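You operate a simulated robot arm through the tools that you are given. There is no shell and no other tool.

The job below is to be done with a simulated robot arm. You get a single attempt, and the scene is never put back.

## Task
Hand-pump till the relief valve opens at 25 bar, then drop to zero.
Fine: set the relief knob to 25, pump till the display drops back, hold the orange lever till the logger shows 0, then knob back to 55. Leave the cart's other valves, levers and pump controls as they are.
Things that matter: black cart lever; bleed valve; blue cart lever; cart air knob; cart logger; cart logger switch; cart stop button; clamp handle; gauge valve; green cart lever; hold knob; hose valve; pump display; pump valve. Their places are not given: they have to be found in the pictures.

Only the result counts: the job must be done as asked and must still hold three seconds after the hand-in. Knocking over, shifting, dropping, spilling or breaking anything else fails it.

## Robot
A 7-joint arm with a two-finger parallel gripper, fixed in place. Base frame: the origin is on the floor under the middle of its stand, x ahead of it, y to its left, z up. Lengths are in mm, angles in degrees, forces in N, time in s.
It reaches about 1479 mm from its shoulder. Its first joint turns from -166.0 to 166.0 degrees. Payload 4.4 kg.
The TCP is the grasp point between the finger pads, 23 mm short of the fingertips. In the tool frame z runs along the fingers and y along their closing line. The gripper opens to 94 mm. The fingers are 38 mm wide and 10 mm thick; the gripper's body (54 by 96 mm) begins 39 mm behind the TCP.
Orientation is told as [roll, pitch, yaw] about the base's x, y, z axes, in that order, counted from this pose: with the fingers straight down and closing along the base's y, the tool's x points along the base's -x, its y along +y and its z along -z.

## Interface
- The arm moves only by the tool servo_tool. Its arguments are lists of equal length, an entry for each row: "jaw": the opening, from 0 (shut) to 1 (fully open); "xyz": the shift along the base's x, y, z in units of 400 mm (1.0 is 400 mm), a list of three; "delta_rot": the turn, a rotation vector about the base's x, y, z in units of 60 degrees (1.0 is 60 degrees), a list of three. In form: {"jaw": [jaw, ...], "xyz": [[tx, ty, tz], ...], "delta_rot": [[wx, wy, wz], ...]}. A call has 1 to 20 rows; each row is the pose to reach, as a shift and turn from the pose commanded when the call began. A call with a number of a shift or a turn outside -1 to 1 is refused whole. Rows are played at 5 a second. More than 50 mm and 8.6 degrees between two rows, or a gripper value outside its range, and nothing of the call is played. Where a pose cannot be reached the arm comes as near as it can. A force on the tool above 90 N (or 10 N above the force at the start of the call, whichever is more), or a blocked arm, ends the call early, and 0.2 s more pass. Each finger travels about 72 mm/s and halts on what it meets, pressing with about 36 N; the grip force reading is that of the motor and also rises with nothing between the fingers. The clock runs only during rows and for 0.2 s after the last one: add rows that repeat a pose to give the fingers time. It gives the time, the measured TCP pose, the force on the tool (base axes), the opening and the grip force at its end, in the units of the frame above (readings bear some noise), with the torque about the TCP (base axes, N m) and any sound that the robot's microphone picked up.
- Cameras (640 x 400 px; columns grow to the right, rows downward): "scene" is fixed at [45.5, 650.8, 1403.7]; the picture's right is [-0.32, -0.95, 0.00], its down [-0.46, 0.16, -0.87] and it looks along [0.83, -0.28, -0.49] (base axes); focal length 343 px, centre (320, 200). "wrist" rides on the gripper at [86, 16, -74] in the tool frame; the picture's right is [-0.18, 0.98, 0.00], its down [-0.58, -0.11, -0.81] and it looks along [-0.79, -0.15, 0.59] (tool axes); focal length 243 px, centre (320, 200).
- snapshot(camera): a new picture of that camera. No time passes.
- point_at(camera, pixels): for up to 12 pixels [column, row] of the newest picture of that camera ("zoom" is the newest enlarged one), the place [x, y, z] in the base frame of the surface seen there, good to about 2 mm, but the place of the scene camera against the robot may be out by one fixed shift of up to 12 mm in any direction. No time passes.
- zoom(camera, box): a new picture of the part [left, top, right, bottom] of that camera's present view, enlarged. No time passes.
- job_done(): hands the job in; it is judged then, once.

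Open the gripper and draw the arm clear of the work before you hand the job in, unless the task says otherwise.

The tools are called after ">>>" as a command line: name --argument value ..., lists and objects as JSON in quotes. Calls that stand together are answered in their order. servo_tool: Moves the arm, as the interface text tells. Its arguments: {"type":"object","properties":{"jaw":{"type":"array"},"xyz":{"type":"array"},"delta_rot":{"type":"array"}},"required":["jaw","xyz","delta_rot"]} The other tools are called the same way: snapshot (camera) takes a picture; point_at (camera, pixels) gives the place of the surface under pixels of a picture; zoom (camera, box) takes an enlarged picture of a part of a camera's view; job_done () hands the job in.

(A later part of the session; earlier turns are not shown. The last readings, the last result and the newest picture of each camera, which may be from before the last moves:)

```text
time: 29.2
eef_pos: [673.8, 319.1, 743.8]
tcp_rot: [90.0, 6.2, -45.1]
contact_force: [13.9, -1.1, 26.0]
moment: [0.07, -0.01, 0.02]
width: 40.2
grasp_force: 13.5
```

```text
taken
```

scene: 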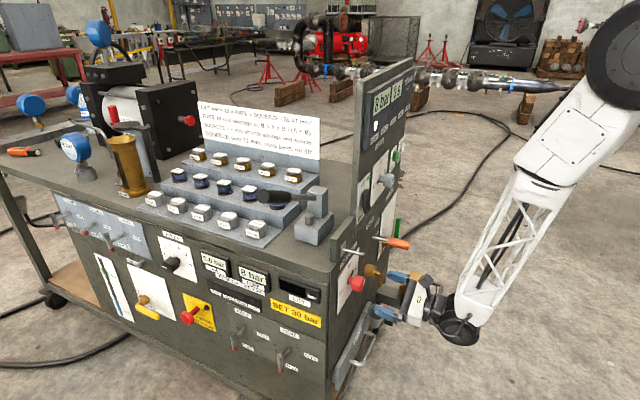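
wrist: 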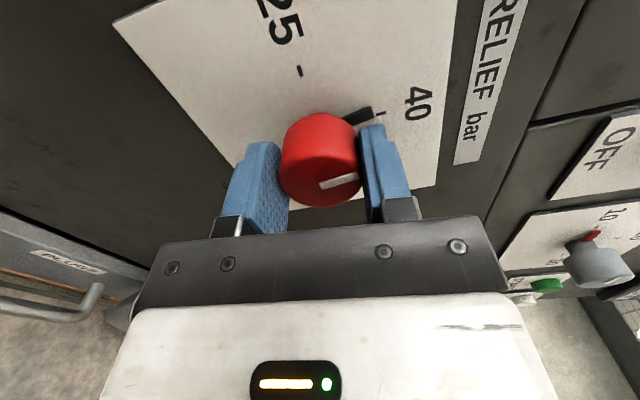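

The pointer at (365,113) has just passed 40. I raise 1 mm, tighten the jaw command, and turn 56° more.

>>> servo_tool --jaw '[0.2, 0.2, 0.2, 0.2, 0.2, 0.2, 0.2, 0.2, 0.2]' --xyz '[[0.001, 0.0005, 0.0025], [0.001, 0.0005, 0.0025], [0.001, 0.0005, 0.0025], [0.001, 0.0005, 0.0025], [0.001, 0.0005, 0.0025], [0.001, 0.0005, 0.0025], [0.001, 0.0005, 0.0025], [0.001, 0.0005, 0.0025], [0.001, 0.0005, 0.0025]]' --delta_rot '[[0, 0, 0], [-0.0825, -0.0825, 0], [-0.165, -0.165, 0], [-0.2475, -0.2475, 0], [-0.33, -0.33, 0], [-0.4125, -0.4125, 0], [-0.495, -0.495, 0], [-0.5775, -0.5775, 0], [-0.66, -0.66, 0]]'

>>> snapshot --camera "wrist"

>>> zoom --camera "wrist" --box '[230, 40, 430, 220]'

```text
time: 31.2
eef_pos: [674.3, 319.5, 745.1]
tcp_rot: [90.1, -49.8, -45.1]
contact_force: [-38.1, 25.0, 62.8]
moment: [0.48, -0.39, 0.27]
width: 38.7
grasp_force: 45.4
```

```text
taken
```

wrist: 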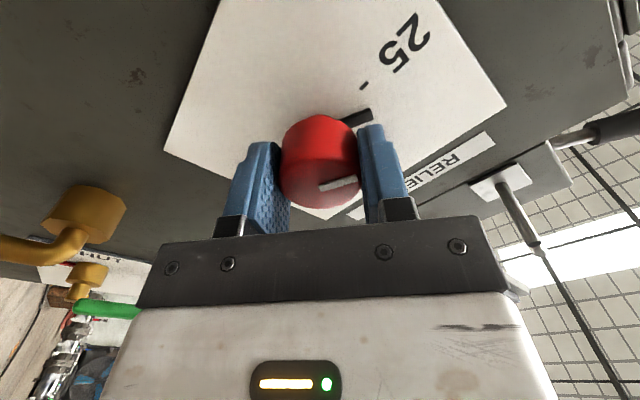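

```text
2.22 times, centred on (330, 130) of wrist
```

zoom: 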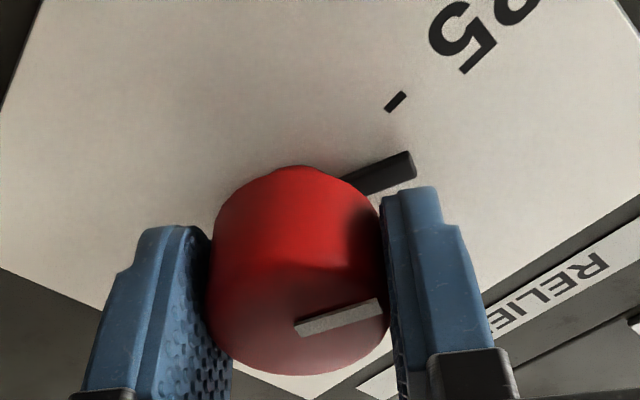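

The pointer is close to 25 now, but the side force is 77 N along the closing line. I shift the tool left/up by about 1.5 mm to relieve it and turn 7° more.

>>> servo_tool --jaw '[0.2, 0.2, 0.2, 0.2]' --xyz '[[-0.002, 0.002, 0.003], [-0.002, 0.002, 0.0035], [-0.002, 0.002, 0.0035], [-0.002, 0.002, 0.0035]]' --delta_rot '[[0, 0, 0], [-0.0413, -0.0413, 0], [-0.0825, -0.0825, 0], [-0.0825, -0.0825, 0]]'

>>> zoom --camera "wrist" --box '[230, 40, 430, 220]'

```text
time: 32.2
eef_pos: [673.9, 319.2, 746.0]
tcp_rot: [90.0, -56.7, -45.1]
contact_force: [28.4, 24.8, 10.7]
moment: [0.28, -0.32, 0.45]
width: 38.4
grasp_force: 44.7
```

```text
2.22 times, centred on (330, 130) of wrist
```

zoom: 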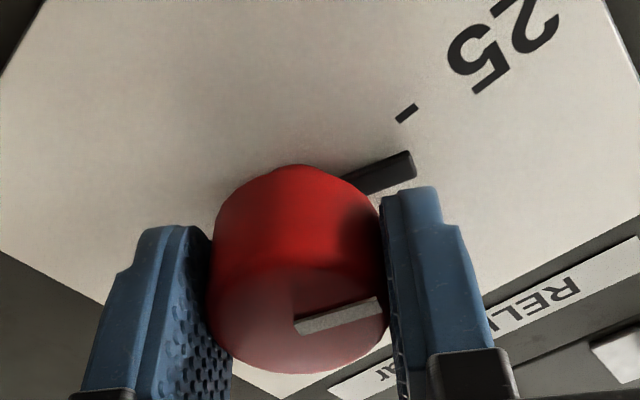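

The relief worked (force about 38 N). I measure the pointer, mark and 25 tick to find what is left.

>>> point_at --camera "zoom" --pixels '[[302, 326], [340, 316], [374, 307], [407, 113], [400, 110], [405, 160], [360, 178], [412, 170], [395, 165]]'

```text
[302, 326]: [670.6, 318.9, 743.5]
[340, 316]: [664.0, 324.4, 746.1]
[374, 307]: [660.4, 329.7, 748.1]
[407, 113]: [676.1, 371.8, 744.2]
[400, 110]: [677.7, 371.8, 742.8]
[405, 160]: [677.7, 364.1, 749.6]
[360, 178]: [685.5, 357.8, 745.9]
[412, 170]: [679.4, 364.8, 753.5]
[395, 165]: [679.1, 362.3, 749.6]
```

About 15° remain (mark 17° and pointer about 13° above the 25 line). I turn 14° more.

>>> servo_tool --jaw '[0.2, 0.2, 0.2, 0.2, 0.2]' --xyz '[[0.0015, 0.0015, 0.0005], [0.0015, 0.0015, 0.0005], [0.0015, 0.0015, 0.0005], [0.0015, 0.0015, 0.0005], [0.0015, 0.0015, 0.0005]]' --delta_rot '[[0, 0, 0], [-0.055, -0.055, 0], [-0.11, -0.11, 0], [-0.165, -0.165, 0], [-0.165, -0.165, 0]]'

>>> zoom --camera "wrist" --box '[230, 40, 430, 220]'

>>> point_at --camera "zoom" --pixels '[[302, 326], [340, 316], [374, 307], [405, 160], [360, 178], [412, 170], [395, 165]]'

```text
time: 33.4
eef_pos: [672.9, 320.6, 745.8]
tcp_rot: [90.0, -70.6, -45.0]
contact_force: [-8.9, -31.6, 21.5]
moment: [0.38, -0.43, 0.35]
width: 38.8
grasp_force: 44.4
```

```text
2.22 times, centred on (330, 130) of wrist
```

zoom: 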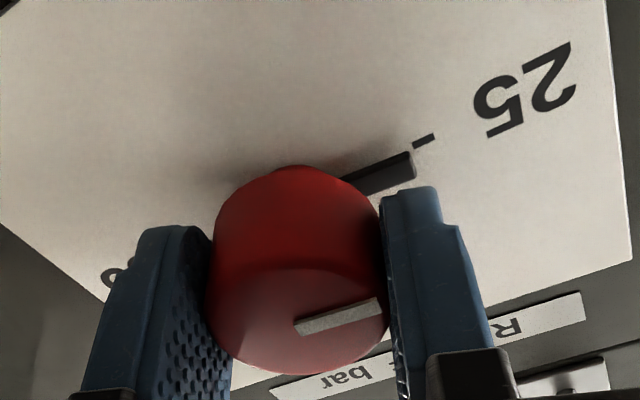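

```text
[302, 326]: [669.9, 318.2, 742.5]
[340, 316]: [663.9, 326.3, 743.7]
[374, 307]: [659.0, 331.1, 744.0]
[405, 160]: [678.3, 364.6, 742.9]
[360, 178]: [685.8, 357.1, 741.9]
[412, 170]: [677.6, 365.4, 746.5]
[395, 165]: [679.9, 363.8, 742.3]
```

By the mark's slope the knob is within about 5° of 25. I release, back off and measure accurately.

>>> servo_tool --jaw '[0.6, 0.9, 0.9, 0.9, 0.9, 0.9]' --xyz '[[0, 0, 0], [0, 0, 0], [-0.03, -0.03, 0], [-0.065, -0.065, 0], [-0.105, -0.105, 0], [-0.105, -0.105, 0]]' --delta_rot '[[0, 0, 0], [0, 0, 0], [0, 0, 0], [0, 0, 0], [0, 0, 0], [0, 0, 0]]'

>>> snapshot --camera "wrist"

>>> zoom --camera "wrist" --box '[250, 30, 410, 150]'

```text
time: 34.8
eef_pos: [630.0, 280.1, 745.5]
tcp_rot: [90.1, -70.6, -45.2]
contact_force: [-0.7, 0.1, 0.5]
moment: [-0.01, -0.02, 0.0]
width: 84.8
grasp_force: 0.1
```

```text
taken
```

wrist: 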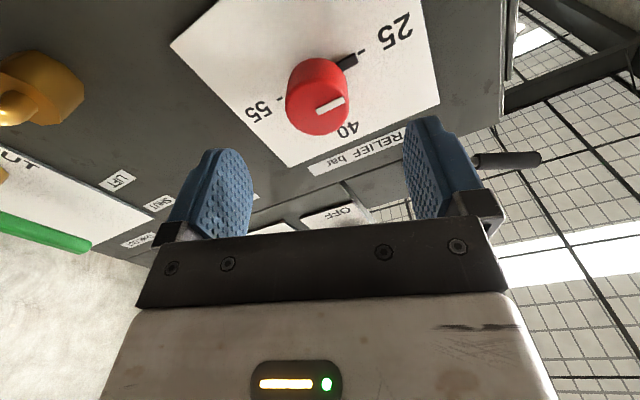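

```text
3.33 times, centred on (330, 90) of wrist
```

zoom: 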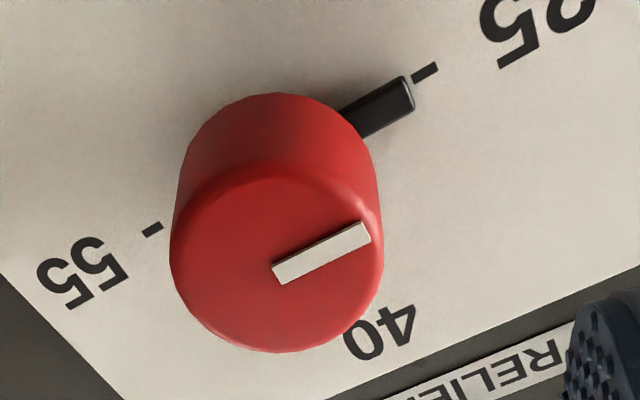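

>>> point_at --camera "zoom" --pixels '[[277, 273], [320, 253], [366, 230], [425, 72], [153, 230], [405, 85], [410, 100], [345, 112], [370, 135], [395, 320]]'

```text
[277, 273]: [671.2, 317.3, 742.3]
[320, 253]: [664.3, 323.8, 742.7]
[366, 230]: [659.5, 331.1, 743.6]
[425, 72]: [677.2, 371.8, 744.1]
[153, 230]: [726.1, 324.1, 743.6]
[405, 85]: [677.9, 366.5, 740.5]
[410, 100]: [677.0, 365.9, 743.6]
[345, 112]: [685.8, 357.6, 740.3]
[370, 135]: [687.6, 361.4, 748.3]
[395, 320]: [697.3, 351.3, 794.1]
```

By perspective the mark is only about 1.5° from the 25 line (≈25.2 bar) and the pointer lines up with the 25 tick at (425,72). Next is the pump: I back the arm out, raise it and start tilting the tool down.

>>> servo_tool --jaw '[1, 1, 1, 1, 1, 1, 1, 1, 1, 1, 1, 1]' --xyz '[[-0.0875, -0.0875, 0], [-0.175, -0.175, 0], [-0.2625, -0.2625, 0], [-0.2833, -0.2611, 0.107], [-0.3042, -0.2597, 0.214], [-0.325, -0.2583, 0.321], [-0.3458, -0.2569, 0.428], [-0.3667, -0.2556, 0.535], [-0.3875, -0.2542, 0.642], [-0.4083, -0.2528, 0.749], [-0.4292, -0.2514, 0.856], [-0.45, -0.25, 0.9625]]' --delta_rot '[[0, 0, 0], [0, 0, 0], [0, 0, 0], [-0.0786, 0.0786, 0], [-0.157, 0.157, 0], [-0.2357, 0.2357, 0], [-0.3143, 0.3143, 0], [-0.393, 0.393, 0], [-0.471, 0.471, 0], [-0.55, 0.55, 0], [-0.6286, 0.6286, 0], [-0.7071, 0.7071, 0]]'

>>> snapshot --camera "scene"

>>> zoom --camera "scene" --box '[320, 220, 420, 300]'

```text
time: 37.4
eef_pos: [453.0, 179.3, 1132.3]
tcp_rot: [10.8, -28.3, 22.7]
contact_force: [-0.3, -0.1, 0.1]
moment: [0.05, -0.01, -0.02]
width: 94.0
grasp_force: 0.1
```

```text
taken
```

scene: 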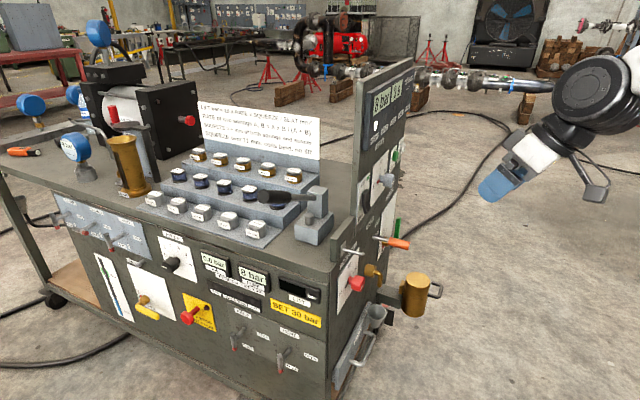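

```text
5.00 times, centred on (370, 260) of scene
```

zoom: 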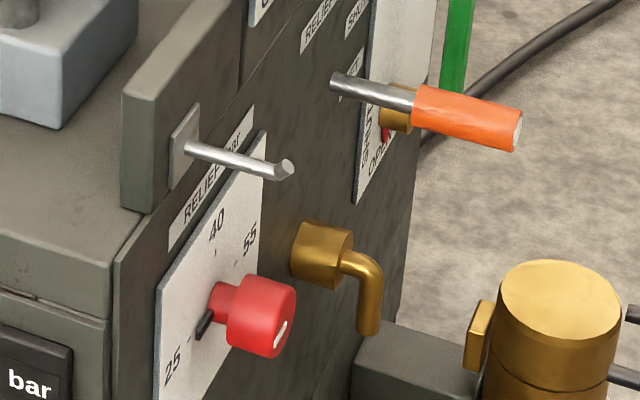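

The scene view confirms the black pointer at 25. I finish pointing the tool down and go toward the pump handle, staying high and left of the logger panel.

>>> servo_tool --jaw '[1, 1, 1, 1, 1, 1]' --xyz '[[-0.005, 0.0917, 0.04], [-0.01, 0.1833, 0.08], [-0.015, 0.275, 0.12], [-0.02, 0.3667, 0.16], [-0.025, 0.4583, 0.2], [-0.03, 0.55, 0.24]]' --delta_rot '[[-0.0589, 0.0589, 0], [-0.1178, 0.1178, 0], [-0.1768, 0.1768, 0], [-0.2357, 0.2357, 0], [-0.2946, 0.2946, 0], [-0.3535, 0.3535, 0]]'

>>> servo_tool --jaw '[1, 1, 1, 1, 1, 1, 1, 1, 1]' --xyz '[[0.03, 0.03, 0], [0.06, 0.06, 0], [0.09, 0.09, 0], [0.12, 0.12, 0], [0.15, 0.15, 0], [0.18, 0.18, 0], [0.21, 0.21, 0], [0.24, 0.24, 0], [0.24, 0.24, 0]]' --delta_rot '[[0, 0, -0.12], [0, 0, -0.24], [0, 0, -0.36], [0, 0, -0.48], [0, 0, -0.6], [0, 0, -0.72], [0, 0, -0.84], [0, 0, -0.96], [0, 0, -1.0]]'

>>> snapshot --camera "wrist"

>>> snapshot --camera "scene"

```text
time: 38.8
eef_pos: [441.7, 401.1, 1225.4]
tcp_rot: [-0.1, -0.1, 25.6]
contact_force: [0.0, -0.5, 0.4]
moment: [-0.03, 0.01, 0.02]
width: 94.2
grasp_force: 0.1
```

```text
time: 40.8
eef_pos: [536.9, 495.2, 1226.6]
tcp_rot: [-0.1, -0.1, -34.5]
contact_force: [-0.3, -0.4, -0.3]
moment: [0.0, 0.0, -0.02]
width: 94.0
grasp_force: 0.1
```

```text
taken
```

wrist: 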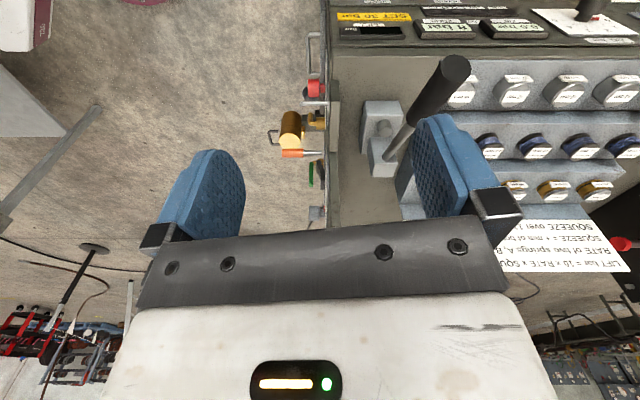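

```text
taken
```

scene: 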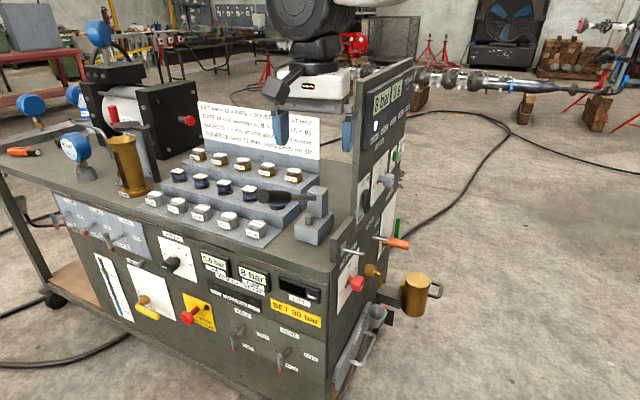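

The wrist view shows the pump handle from (455,68) to (415,125) and its block near (380,130). I measure them.

>>> point_at --camera "wrist" --pixels '[[455, 65], [445, 80], [430, 100], [415, 120], [403, 138], [392, 155], [380, 150], [383, 118], [382, 128], [375, 165], [345, 110], [470, 95]]'

>>> zoom --camera "wrist" --box '[330, 40, 490, 200]'

```text
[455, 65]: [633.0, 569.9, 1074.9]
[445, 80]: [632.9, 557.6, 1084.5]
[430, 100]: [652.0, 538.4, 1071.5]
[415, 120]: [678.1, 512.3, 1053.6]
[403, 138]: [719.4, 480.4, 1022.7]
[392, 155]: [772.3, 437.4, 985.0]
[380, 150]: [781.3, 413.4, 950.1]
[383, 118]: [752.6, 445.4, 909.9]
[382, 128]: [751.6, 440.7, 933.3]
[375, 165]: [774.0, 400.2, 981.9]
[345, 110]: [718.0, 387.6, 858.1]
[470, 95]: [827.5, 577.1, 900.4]
```

```text
2.50 times, centred on (410, 120) of wrist
```

zoom: 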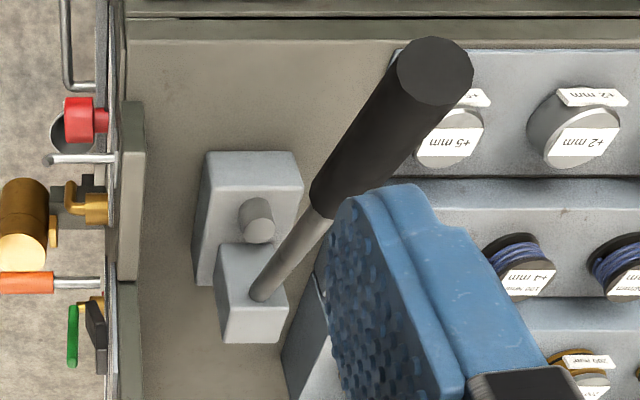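

The handle axis runs at d≈850 (x+y≈1203), tip at (633,570,1075), sloping down 25.5° to the block, and its end overhangs the cart front. I go above the grip at about (652,551), with yaw to -45 so the fingers straddle it.

>>> servo_tool --jaw '[1, 1, 1, 1, 1, 1]' --xyz '[[0.0725, 0.035, -0.02], [0.145, 0.07, -0.05], [0.2175, 0.105, -0.08], [0.29, 0.14, -0.12], [0.29, 0.14, -0.2], [0.29, 0.14, -0.22]]' --delta_rot '[[0, 0, -0.044], [0, 0, -0.088], [0, 0, -0.131], [0, 0, -0.175], [0, 0, -0.175], [0, 0, -0.175]]'

>>> snapshot --camera "wrist"

>>> snapshot --camera "scene"

```text
time: 42.2
eef_pos: [652.1, 548.3, 1138.8]
tcp_rot: [-0.1, -0.2, -45.0]
contact_force: [0.6, 0.2, 0.0]
moment: [-0.02, 0.04, -0.03]
width: 93.9
grasp_force: 0.1
```

```text
taken
```

wrist: 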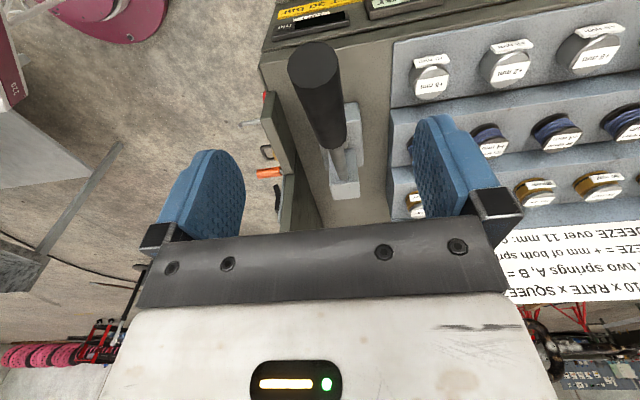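

```text
taken
```

scene: 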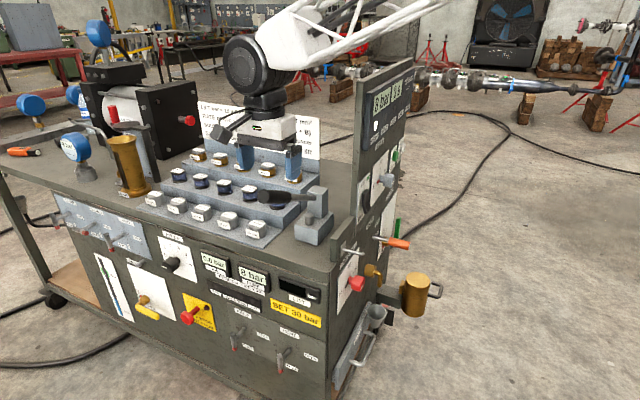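

The handle (313,62)→(335,145) lies midway between the fingers. I re-measure it from here.

>>> point_at --camera "wrist" --pixels '[[313, 62], [319, 95], [324, 115], [330, 135], [337, 155], [344, 180], [300, 95], [338, 95], [345, 120], [350, 192], [290, 65], [338, 62]]'

>>> zoom --camera "wrist" --box '[260, 0, 420, 210]'

```text
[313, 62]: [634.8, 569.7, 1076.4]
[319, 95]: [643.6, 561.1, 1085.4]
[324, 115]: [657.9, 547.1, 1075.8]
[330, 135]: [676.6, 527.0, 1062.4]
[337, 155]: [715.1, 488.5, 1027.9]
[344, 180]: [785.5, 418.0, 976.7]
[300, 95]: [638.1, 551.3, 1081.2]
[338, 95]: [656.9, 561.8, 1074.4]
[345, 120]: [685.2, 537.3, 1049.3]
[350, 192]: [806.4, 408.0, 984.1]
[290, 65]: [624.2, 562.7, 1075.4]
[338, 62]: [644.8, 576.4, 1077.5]
```

```text
1.90 times, centred on (340, 105) of wrist
```

zoom: 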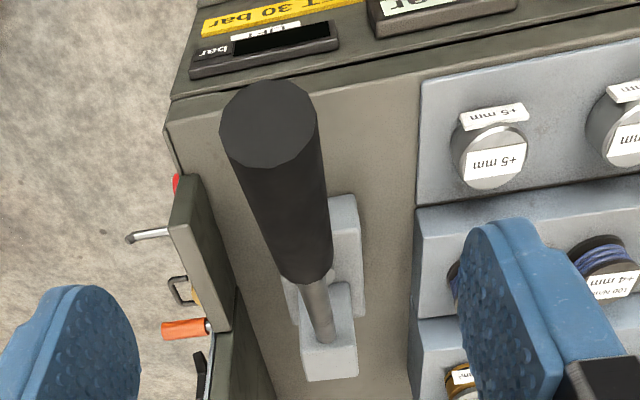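

Handle axis at x+y≈1205, z≈1063 at my spot, about 25 mm thick. I shift 2 mm, descend 76 mm and close on it.

>>> servo_tool --jaw '[1, 1, 1, 0.7, 0.4, 0.15, 0.15, 0.15]' --xyz '[[0.0045, 0.0045, -0.08], [0.0045, 0.0045, -0.16], [0.0045, 0.0045, -0.19], [0.0045, 0.0045, -0.19], [0.0045, 0.0045, -0.19], [0.0045, 0.0045, -0.19], [0.0045, 0.0045, -0.19], [0.0045, 0.0045, -0.19]]' --delta_rot '[[0, 0, 0], [0, 0, 0], [0, 0, 0], [0, 0, 0], [0, 0, 0], [0, 0, 0], [0, 0, 0], [0, 0, 0]]'

>>> snapshot --camera "wrist"

>>> zoom --camera "scene" --box '[180, 130, 340, 310]'

```text
time: 44.0
eef_pos: [654.4, 552.0, 1060.9]
tcp_rot: [-0.1, -0.2, -44.8]
contact_force: [-33.9, -29.8, 0.7]
moment: [0.38, 0.04, 0.09]
width: 34.2
grasp_force: 22.9
```

```text
taken
```

wrist: 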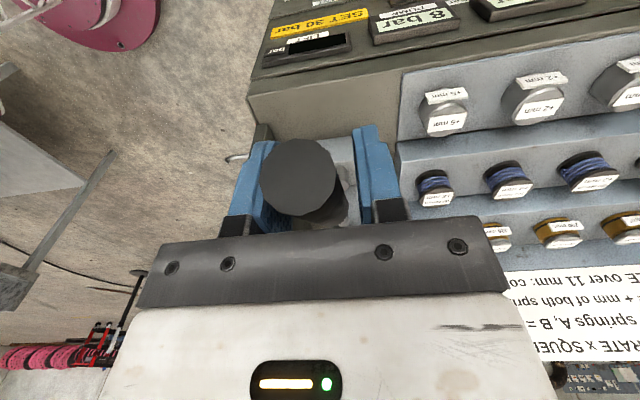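

```text
2.22 times, centred on (260, 220) of scene
```

zoom: 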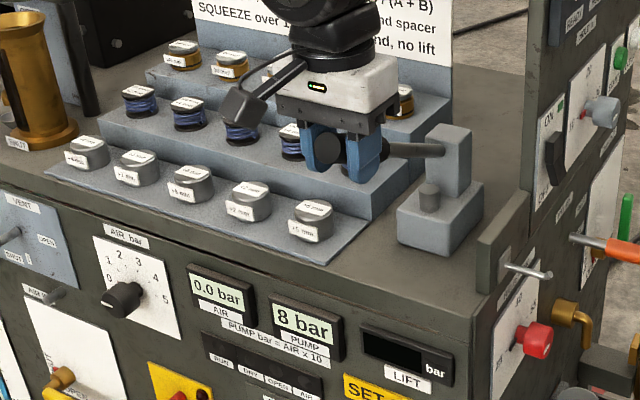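

The left finger touches first (force toward −x,−y) with a gap at the right finger, so I shift about 3 mm toward −x,−y and let the jaws finish closing.

>>> servo_tool --jaw '[0.15, 0.15, 0.15, 0.15]' --xyz '[[-0.004, -0.004, 0], [-0.006, -0.006, 0], [-0.006, -0.006, 0], [-0.006, -0.006, 0]]' --delta_rot '[[0, 0, 0], [0, 0, 0], [0, 0, 0], [0, 0, 0]]'

>>> snapshot --camera "wrist"

```text
time: 45.0
eef_pos: [650.9, 549.6, 1061.0]
tcp_rot: [-0.1, -0.2, -45.0]
contact_force: [11.2, -32.7, -23.2]
moment: [0.26, -0.17, 0.17]
width: 27.7
grasp_force: 45.3
```

```text
taken
```

wrist: 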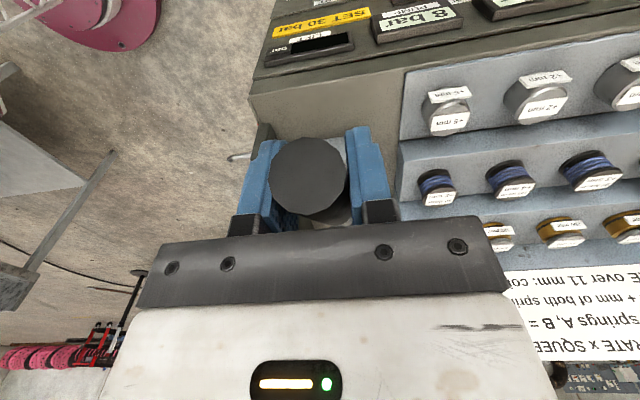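

Firm grip on the handle (27.7 mm, 45 N). I push it down along its arc by about 10° first and check the force.

>>> servo_tool --jaw '[0.15, 0.15, 0.15, 0.15]' --xyz '[[-0.0062, 0.0062, -0.0209], [-0.0124, 0.0124, -0.0418], [-0.0171, 0.0171, -0.0629], [-0.0218, 0.0218, -0.084]]' --delta_rot '[[0, 0, 0], [0, 0, 0], [0, 0, 0], [0, 0, 0]]'

>>> snapshot --camera "wrist"

>>> zoom --camera "scene" --box '[180, 130, 340, 310]'

```text
time: 46.0
eef_pos: [641.7, 561.2, 1029.8]
tcp_rot: [0.0, -0.1, -44.9]
contact_force: [-2.2, -13.6, 6.4]
moment: [-1.0, -0.96, -0.05]
width: 27.8
grasp_force: 45.1
```

```text
taken
```

wrist: 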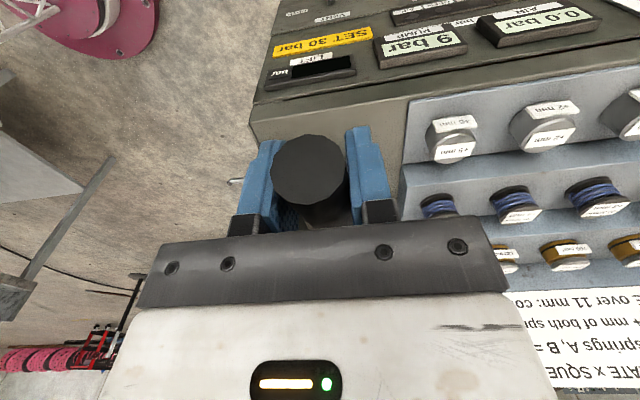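

```text
2.22 times, centred on (260, 220) of scene
```

zoom: 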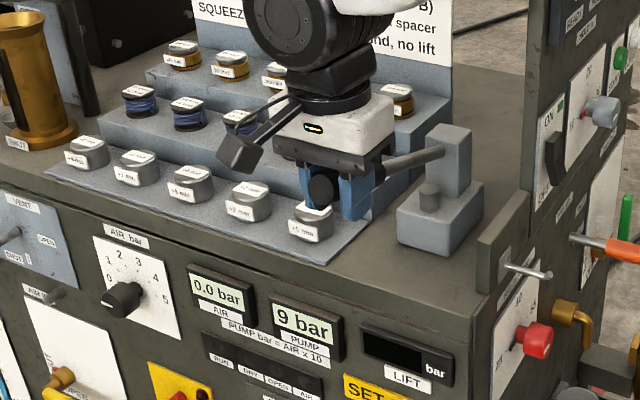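

The pump display already went to 9 bar and the lever follows with little force. I continue the stroke down.

>>> servo_tool --jaw '[0.15, 0.15, 0.15, 0.15, 0.15, 0.15]' --xyz '[[-0.0035, 0.0035, -0.0215], [-0.0068, 0.0068, -0.043], [-0.009, 0.009, -0.065], [-0.0108, 0.0108, -0.0868], [-0.0118, 0.0118, -0.109], [-0.0122, 0.0122, -0.131]]' --delta_rot '[[0, 0, 0], [0, 0, 0], [0, 0, 0], [0, 0, 0], [0, 0, 0], [0, 0, 0]]'

>>> snapshot --camera "wrist"

>>> zoom --camera "scene" --box '[180, 130, 340, 310]'

```text
time: 47.4
eef_pos: [636.6, 565.3, 978.0]
tcp_rot: [-0.1, -0.1, -44.8]
contact_force: [-32.6, 50.6, 9.4]
moment: [-0.87, -0.62, -0.1]
width: 27.6
grasp_force: 44.9
```

```text
taken
```

wrist: 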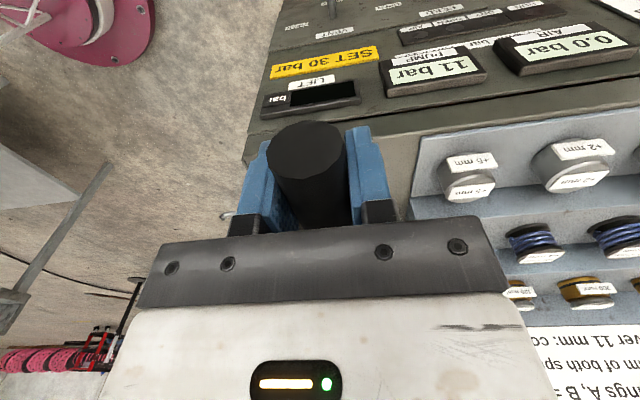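

```text
2.22 times, centred on (260, 220) of scene
```

zoom: 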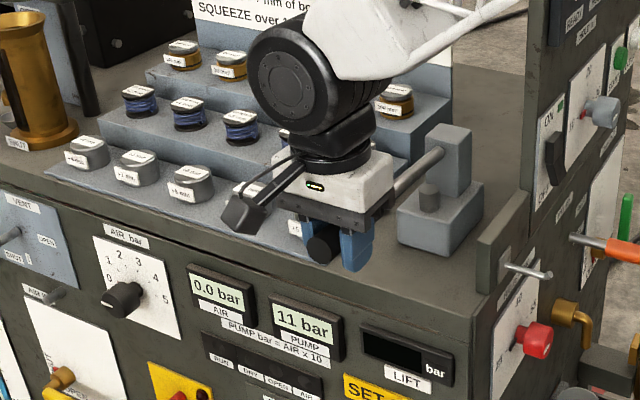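

Now 11 bar, but the handle pushes the tool outward with about 59 N. I shift outward 2 mm and continue the down stroke.

>>> servo_tool --jaw '[0.15, 0.15, 0.15, 0.15, 0.15, 0.15]' --xyz '[[-0.0035, 0.0035, -0.01], [-0.0035, 0.0035, -0.032], [-0.003, 0.003, -0.054], [-0.001, 0.001, -0.076], [0.0015, -0.0015, -0.098], [0.005, -0.005, -0.12]]' --delta_rot '[[0, 0, 0], [0, 0, 0], [0, 0, 0], [0, 0, 0], [0, 0, 0], [0, 0, 0]]'

>>> snapshot --camera "wrist"

>>> zoom --camera "scene" --box '[180, 130, 340, 310]'

```text
time: 48.8
eef_pos: [640.1, 561.8, 931.4]
tcp_rot: [0.2, -0.1, -45.0]
contact_force: [7.8, 55.6, 53.5]
moment: [-1.07, -1.0, 0.4]
width: 27.5
grasp_force: 44.5
```

```text
taken
```

wrist: 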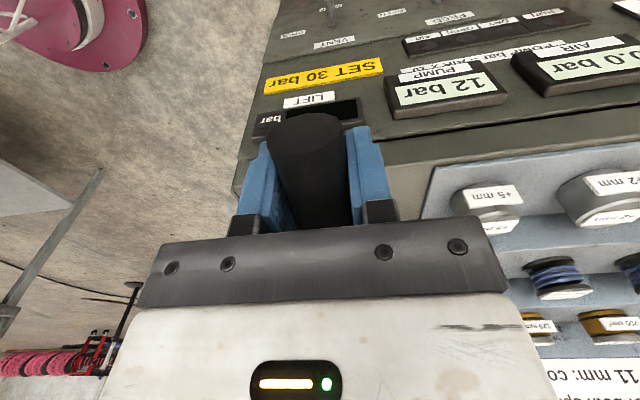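

```text
2.22 times, centred on (260, 220) of scene
```

zoom: 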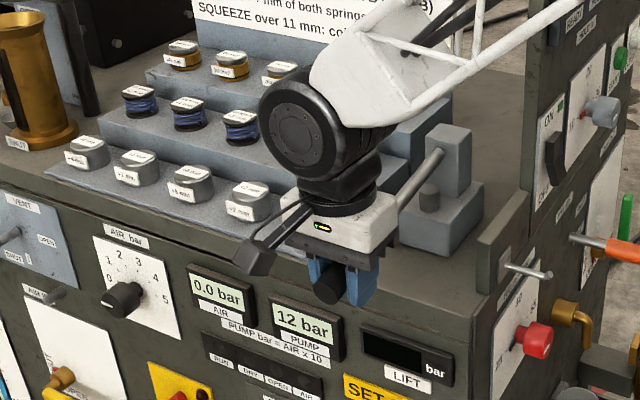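

12 bar and 53 N upward push, so this is the stroke's bottom. I now lift the handle back along the same arc.

>>> servo_tool --jaw '[0.1, 0.1, 0.1, 0.1, 0.1, 0.1, 0.1, 0.1, 0.1, 0.1, 0.1, 0.1]' --xyz '[[-0.002, 0.005, 0.025], [-0.0047, 0.0077, 0.05], [-0.0082, 0.0112, 0.0825], [-0.01, 0.013, 0.1165], [-0.0082, 0.0112, 0.15], [-0.0056, 0.0086, 0.18], [-0.0012, 0.0042, 0.2125], [0.005, -0.002, 0.245], [0.0103, -0.0073, 0.2675], [0.0165, -0.0135, 0.2875], [0.0236, -0.0206, 0.3075], [0.0315, -0.0285, 0.325]]' --delta_rot '[[0, 0, 0], [0, 0, 0], [0, 0, 0], [0, 0, 0], [0, 0, 0], [0, 0, 0], [0, 0, 0], [0, 0, 0], [0, 0, 0], [0, 0, 0], [0, 0, 0], [0, 0, 0]]'

>>> snapshot --camera "wrist"

>>> zoom --camera "scene" --box '[180, 130, 340, 310]'

```text
time: 51.4
eef_pos: [651.4, 551.3, 1055.1]
tcp_rot: [-0.3, 0.1, -44.8]
contact_force: [-48.5, 15.9, -20.8]
moment: [0.67, 0.2, -0.03]
width: 27.8
grasp_force: 44.9
```

```text
taken
```

wrist: 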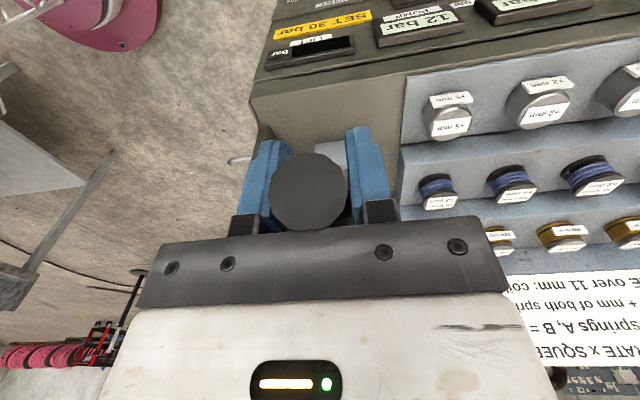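

```text
2.22 times, centred on (260, 220) of scene
```

zoom: 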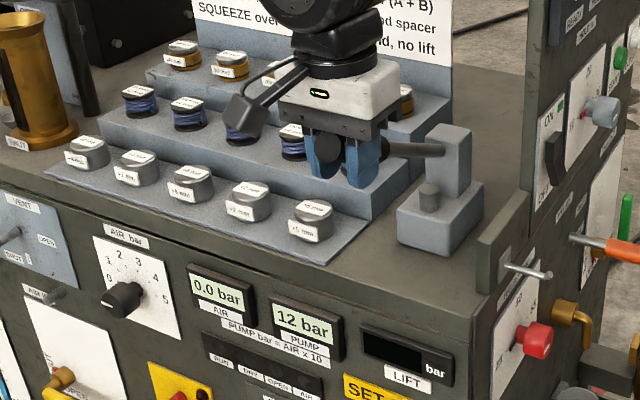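

The lever came up and 12 bar held. I do a full down stroke and lift in one call.

>>> servo_tool --jaw '[0.1, 0.1, 0.1, 0.1, 0.1, 0.1, 0.1, 0.1, 0.1, 0.1, 0.1, 0.1, 0.1, 0.1, 0.1, 0.1, 0.1, 0.1, 0.1, 0.1]' --xyz '[[-0.0097, 0.0097, -0.02], [-0.0203, 0.0203, -0.05], [-0.0283, 0.0283, -0.0825], [-0.0341, 0.0341, -0.115], [-0.038, 0.038, -0.15], [-0.0403, 0.0403, -0.185], [-0.0407, 0.0407, -0.22], [-0.038, 0.038, -0.255], [-0.0336, 0.0336, -0.2875], [-0.0292, 0.0292, -0.315], [-0.0336, 0.0336, -0.2875], [-0.038, 0.038, -0.255], [-0.0407, 0.0407, -0.22], [-0.0403, 0.0403, -0.185], [-0.038, 0.038, -0.15], [-0.0341, 0.0341, -0.115], [-0.0283, 0.0283, -0.0825], [-0.0203, 0.0203, -0.05], [-0.0097, 0.0097, -0.02], [-0.002, 0.002, 0.005]]' --delta_rot '[[0, 0, 0], [0, 0, 0], [0, 0, 0], [0, 0, 0], [0, 0, 0], [0, 0, 0], [0, 0, 0], [0, 0, 0], [0, 0, 0], [0, 0, 0], [0, 0, 0], [0, 0, 0], [0, 0, 0], [0, 0, 0], [0, 0, 0], [0, 0, 0], [0, 0, 0], [0, 0, 0], [0, 0, 0], [0, 0, 0]]'

>>> snapshot --camera "wrist"

>>> zoom --camera "scene" --box '[180, 130, 340, 310]'

```text
time: 55.6
eef_pos: [652.1, 552.7, 1057.6]
tcp_rot: [-0.4, -0.1, -44.8]
contact_force: [-50.5, -17.6, -30.3]
moment: [0.3, -1.71, 0.54]
width: 31.0
grasp_force: 24.4
```

```text
taken
```

wrist: 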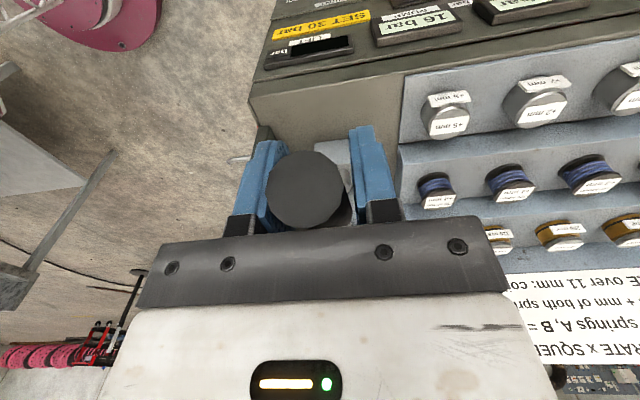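

```text
2.22 times, centred on (260, 220) of scene
```

zoom: 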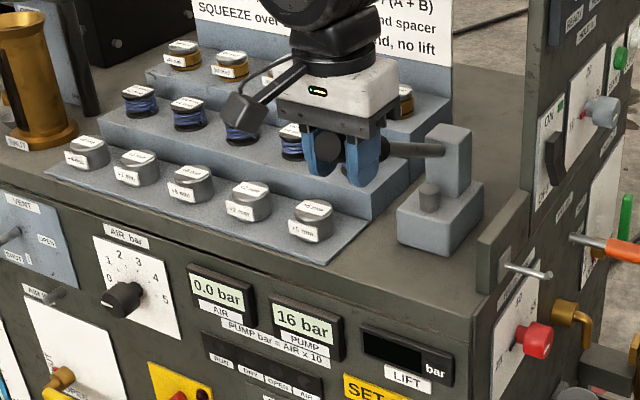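

16 bar now, +4 per stroke. The tool has a −d side force of 48 N and the grip reads 31 mm, so I recentre by 2 mm before the next stroke.

>>> servo_tool --jaw '[0.1, 0.1, 0.1]' --xyz '[[-0.0045, -0.003, 0], [-0.0055, -0.0035, 0], [-0.0055, -0.0035, 0]]' --delta_rot '[[0, 0, 0], [0, 0, 0], [0, 0, 0]]'

```text
time: 56.4
eef_pos: [651.6, 550.0, 1059.8]
tcp_rot: [-0.1, -0.2, -45.0]
contact_force: [-2.4, 5.1, -40.2]
moment: [0.08, -0.16, -0.04]
width: 27.4
grasp_force: 44.8
```

Grip is firm again at 27.4 mm. Next full stroke, down and up.

>>> servo_tool --jaw '[0.1, 0.1, 0.1, 0.1, 0.1, 0.1, 0.1, 0.1, 0.1, 0.1, 0.1, 0.1, 0.1, 0.1, 0.1, 0.1, 0.1, 0.1, 0.1, 0.1]' --xyz '[[-0.0097, 0.0097, -0.03], [-0.0203, 0.0203, -0.06], [-0.0283, 0.0283, -0.0925], [-0.0341, 0.0341, -0.125], [-0.038, 0.038, -0.16], [-0.0403, 0.0403, -0.195], [-0.0407, 0.0407, -0.23], [-0.038, 0.038, -0.265], [-0.0336, 0.0336, -0.2975], [-0.0292, 0.0292, -0.325], [-0.0336, 0.0336, -0.2975], [-0.038, 0.038, -0.265], [-0.0407, 0.0407, -0.23], [-0.0403, 0.0403, -0.195], [-0.038, 0.038, -0.16], [-0.0341, 0.0341, -0.125], [-0.0283, 0.0283, -0.0925], [-0.0203, 0.0203, -0.06], [-0.0097, 0.0097, -0.03], [-0.002, 0.002, -0.005]]' --delta_rot '[[0, 0, 0], [0, 0, 0], [0, 0, 0], [0, 0, 0], [0, 0, 0], [0, 0, 0], [0, 0, 0], [0, 0, 0], [0, 0, 0], [0, 0, 0], [0, 0, 0], [0, 0, 0], [0, 0, 0], [0, 0, 0], [0, 0, 0], [0, 0, 0], [0, 0, 0], [0, 0, 0], [0, 0, 0], [0, 0, 0]]'

>>> snapshot --camera "wrist"

>>> zoom --camera "scene" --box '[180, 130, 340, 310]'

```text
time: 60.6
eef_pos: [647.6, 551.6, 1057.4]
tcp_rot: [-0.3, 0.0, -44.8]
contact_force: [13.5, 54.1, -23.4]
moment: [-0.91, 0.43, 0.47]
width: 30.6
grasp_force: 24.2
```

```text
taken
```

wrist: 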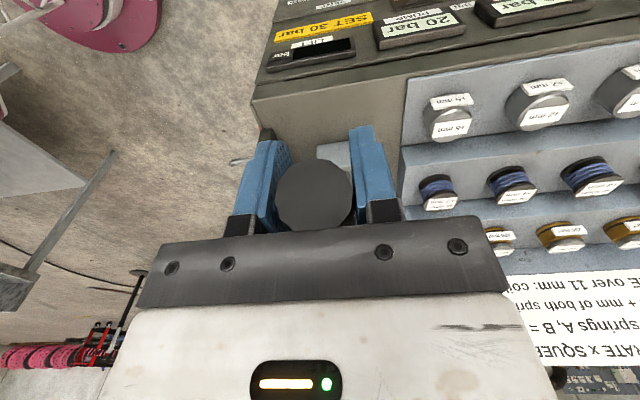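

```text
2.22 times, centred on (260, 220) of scene
```

zoom: 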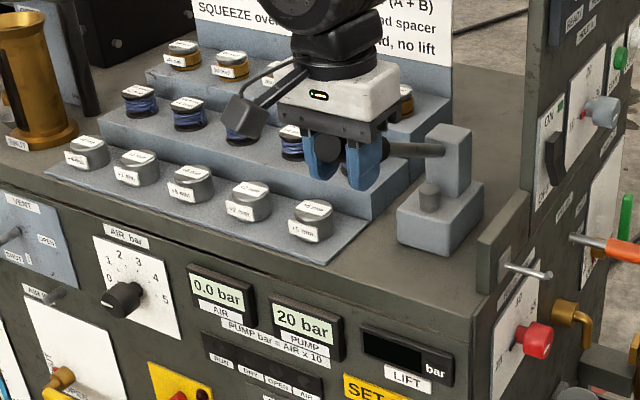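

20 bar. Now the side force is +d, so I recentre about 1.5 mm the other way.

>>> servo_tool --jaw '[0.1, 0.1, 0.1]' --xyz '[[0.001, 0.003, 0.002], [0.0015, 0.0045, 0.004], [0.0015, 0.0045, 0.004]]' --delta_rot '[[0, 0, 0], [0, 0, 0], [0, 0, 0]]'

```text
time: 61.4
eef_pos: [648.8, 551.1, 1059.0]
tcp_rot: [-0.2, -0.1, -45.0]
contact_force: [24.1, 27.2, -36.2]
moment: [-0.36, 0.23, -0.01]
width: 27.6
grasp_force: 44.9
```

Grip firm. Next full stroke should bring it to about 24 bar.

>>> servo_tool --jaw '[0.1, 0.1, 0.1, 0.1, 0.1, 0.1, 0.1, 0.1, 0.1, 0.1, 0.1, 0.1, 0.1, 0.1, 0.1, 0.1, 0.1, 0.1, 0.1, 0.1]' --xyz '[[-0.0097, 0.0097, -0.03], [-0.0203, 0.0203, -0.06], [-0.0283, 0.0283, -0.0925], [-0.0341, 0.0341, -0.125], [-0.038, 0.038, -0.16], [-0.0403, 0.0403, -0.195], [-0.0407, 0.0407, -0.23], [-0.038, 0.038, -0.265], [-0.0336, 0.0336, -0.2975], [-0.0292, 0.0292, -0.325], [-0.0336, 0.0336, -0.2975], [-0.038, 0.038, -0.265], [-0.0407, 0.0407, -0.23], [-0.0403, 0.0403, -0.195], [-0.038, 0.038, -0.16], [-0.0341, 0.0341, -0.125], [-0.0283, 0.0283, -0.0925], [-0.0203, 0.0203, -0.06], [-0.0097, 0.0097, -0.03], [-0.002, 0.002, -0.005]]' --delta_rot '[[0, 0, 0], [0, 0, 0], [0, 0, 0], [0, 0, 0], [0, 0, 0], [0, 0, 0], [0, 0, 0], [0, 0, 0], [0, 0, 0], [0, 0, 0], [0, 0, 0], [0, 0, 0], [0, 0, 0], [0, 0, 0], [0, 0, 0], [0, 0, 0], [0, 0, 0], [0, 0, 0], [0, 0, 0], [0, 0, 0]]'

>>> snapshot --camera "wrist"

>>> zoom --camera "scene" --box '[180, 130, 340, 310]'

>>> zoom --camera "scene" --box '[340, 60, 440, 140]'

```text
time: 65.6
eef_pos: [648.1, 553.1, 1056.4]
tcp_rot: [-0.3, 0.0, -45.0]
contact_force: [19.8, 39.5, -29.8]
moment: [-0.71, 0.55, 0.27]
width: 28.0
grasp_force: 21.0
```

```text
taken
```

wrist: 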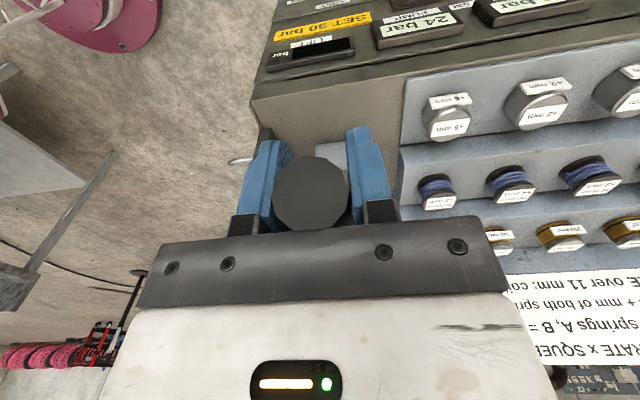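

```text
2.22 times, centred on (260, 220) of scene
```

zoom: 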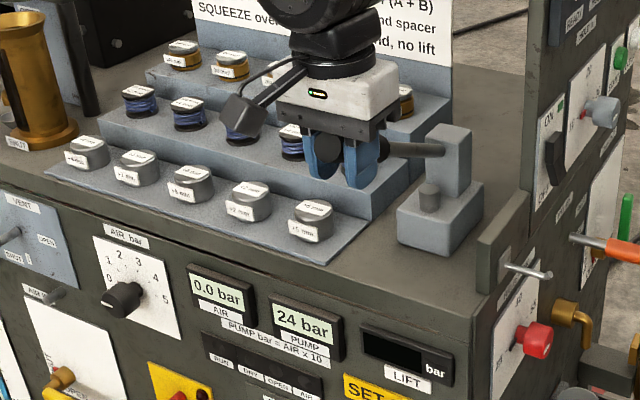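

```text
5.00 times, centred on (390, 100) of scene
```

zoom: 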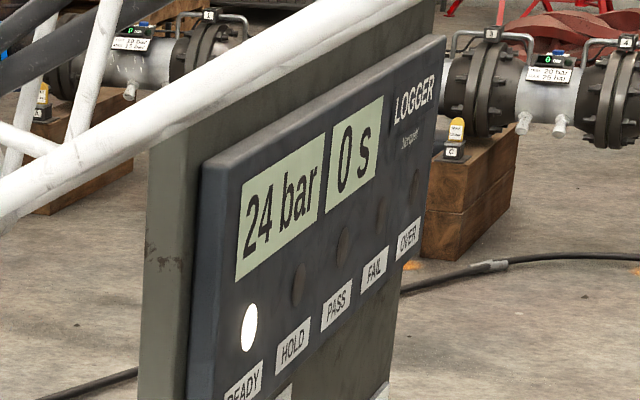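

24 bar on pump display and logger. I make the next down stroke in parts and watch the display.

>>> servo_tool --jaw '[0.1, 0.1, 0.1, 0.1, 0.1]' --xyz '[[0.002, 0.003, 0], [-0.0077, 0.0127, -0.02], [-0.0183, 0.0233, -0.05], [-0.0263, 0.0313, -0.0825], [-0.0321, 0.0371, -0.115]]' --delta_rot '[[0, 0, 0], [0, 0, 0], [0, 0, 0], [0, 0, 0], [0, 0, 0]]'

>>> snapshot --camera "wrist"

>>> zoom --camera "scene" --box '[180, 130, 340, 310]'

```text
time: 66.8
eef_pos: [636.1, 567.0, 1013.0]
tcp_rot: [0.1, 0.0, -44.9]
contact_force: [-34.2, -4.0, 6.5]
moment: [-0.12, -0.29, -0.27]
width: 27.9
grasp_force: 43.3
```

```text
taken
```

wrist: 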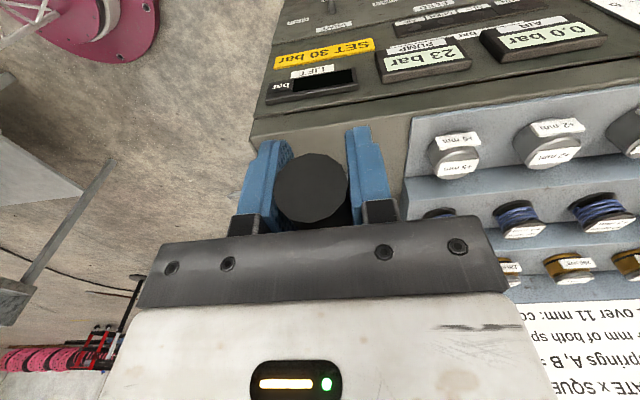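

```text
2.22 times, centred on (260, 220) of scene
```

zoom: 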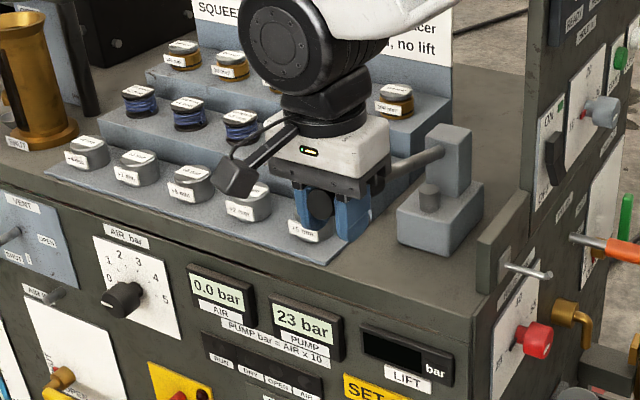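

The display went from 24 back to 23 during the down stroke, so the relief seems to have opened. I check the logger too.

>>> zoom --camera "scene" --box '[340, 60, 440, 140]'

>>> zoom --camera "wrist" --box '[360, 20, 640, 100]'

```text
5.00 times, centred on (390, 100) of scene
```

zoom: 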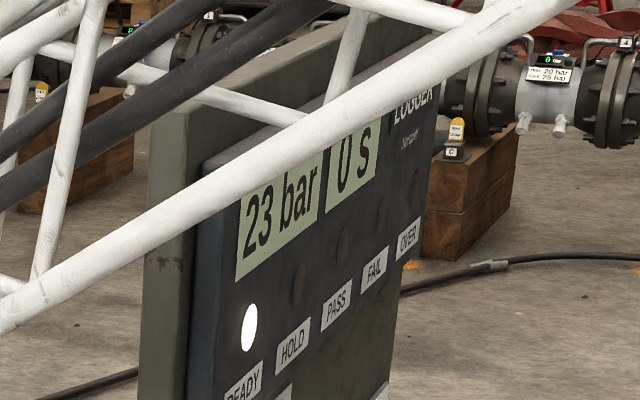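

```text
2.29 times, centred on (500, 60) of wrist
```

zoom: 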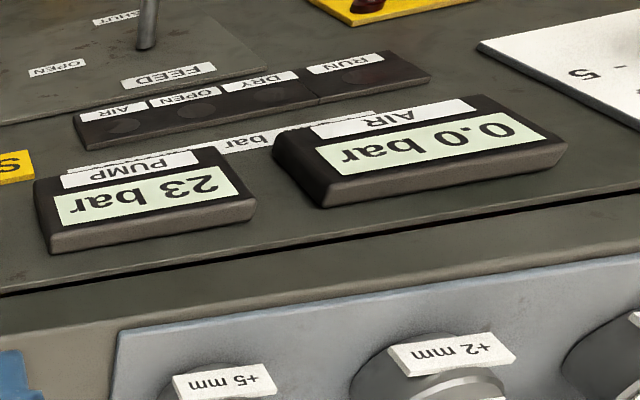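

Both read 23. To be sure it is the relief reseating and not a leak, I continue this stroke a bit further and look.

>>> servo_tool --jaw '[0.1, 0.1, 0.1]' --xyz '[[-0.005, 0.004, -0.035], [-0.0075, 0.006, -0.07], [-0.0075, 0.006, -0.07]]' --delta_rot '[[0, 0, 0], [0, 0, 0], [0, 0, 0]]'

>>> zoom --camera "scene" --box '[180, 130, 340, 310]'

```text
time: 67.6
eef_pos: [632.1, 570.8, 982.7]
tcp_rot: [-0.2, 0.1, -45.0]
contact_force: [-79.2, -30.4, 5.2]
moment: [0.41, -0.82, -0.77]
width: 27.9
grasp_force: 45.3
```

```text
2.22 times, centred on (260, 220) of scene
```

zoom: 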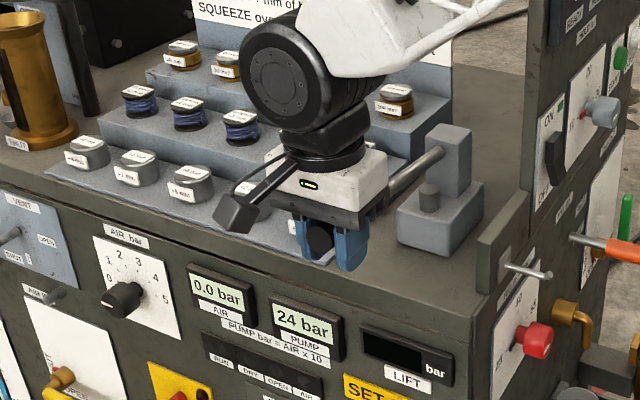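

24 bar again after the reseat at 23, which matches a relief that opened near 25. The side force is high (77 N toward −d), so I recentre and raise the handle back to its top rest.

>>> servo_tool --jaw '[0.1, 0.1, 0.1, 0.1, 0.1, 0.1, 0.1, 0.1]' --xyz '[[-0.003, -0.003, 0.0], [-0.0045, -0.0045, 0.0], [-0.001, -0.008, 0.0375], [0.0054, -0.0144, 0.075], [0.0149, -0.0239, 0.1125], [0.0265, -0.0355, 0.15], [0.0379, -0.0469, 0.18], [0.0379, -0.0469, 0.18]]' --delta_rot '[[0, 0, 0], [0, 0, 0], [0, 0, 0], [0, 0, 0], [0, 0, 0], [0, 0, 0], [0, 0, 0], [0, 0, 0]]'

>>> snapshot --camera "wrist"

>>> zoom --camera "scene" --box '[180, 130, 340, 310]'

```text
time: 69.4
eef_pos: [650.2, 552.5, 1056.6]
tcp_rot: [0.0, 0.0, -44.9]
contact_force: [47.0, 45.8, -11.9]
moment: [-0.6, 0.52, 0.04]
width: 27.6
grasp_force: 45.4
```

```text
taken
```

wrist: 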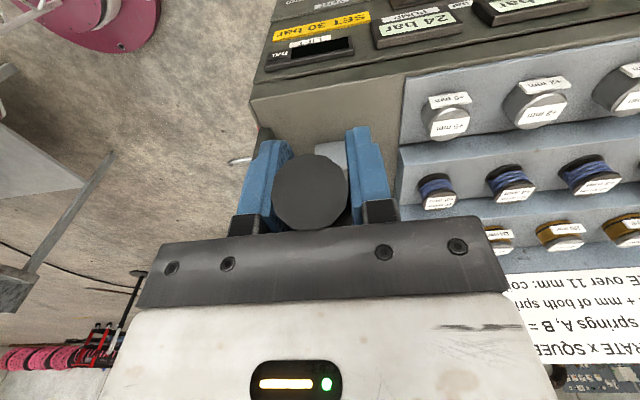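

```text
2.22 times, centred on (260, 220) of scene
```

zoom: 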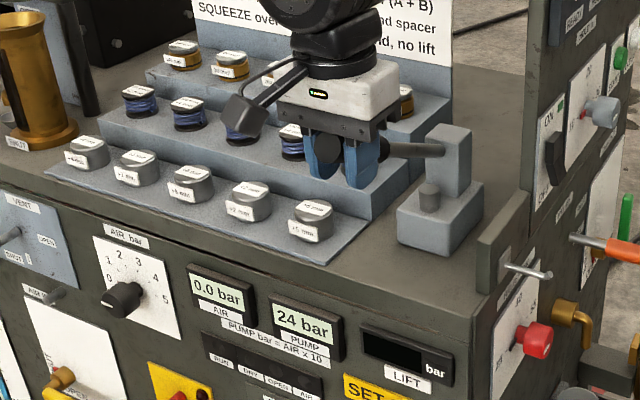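

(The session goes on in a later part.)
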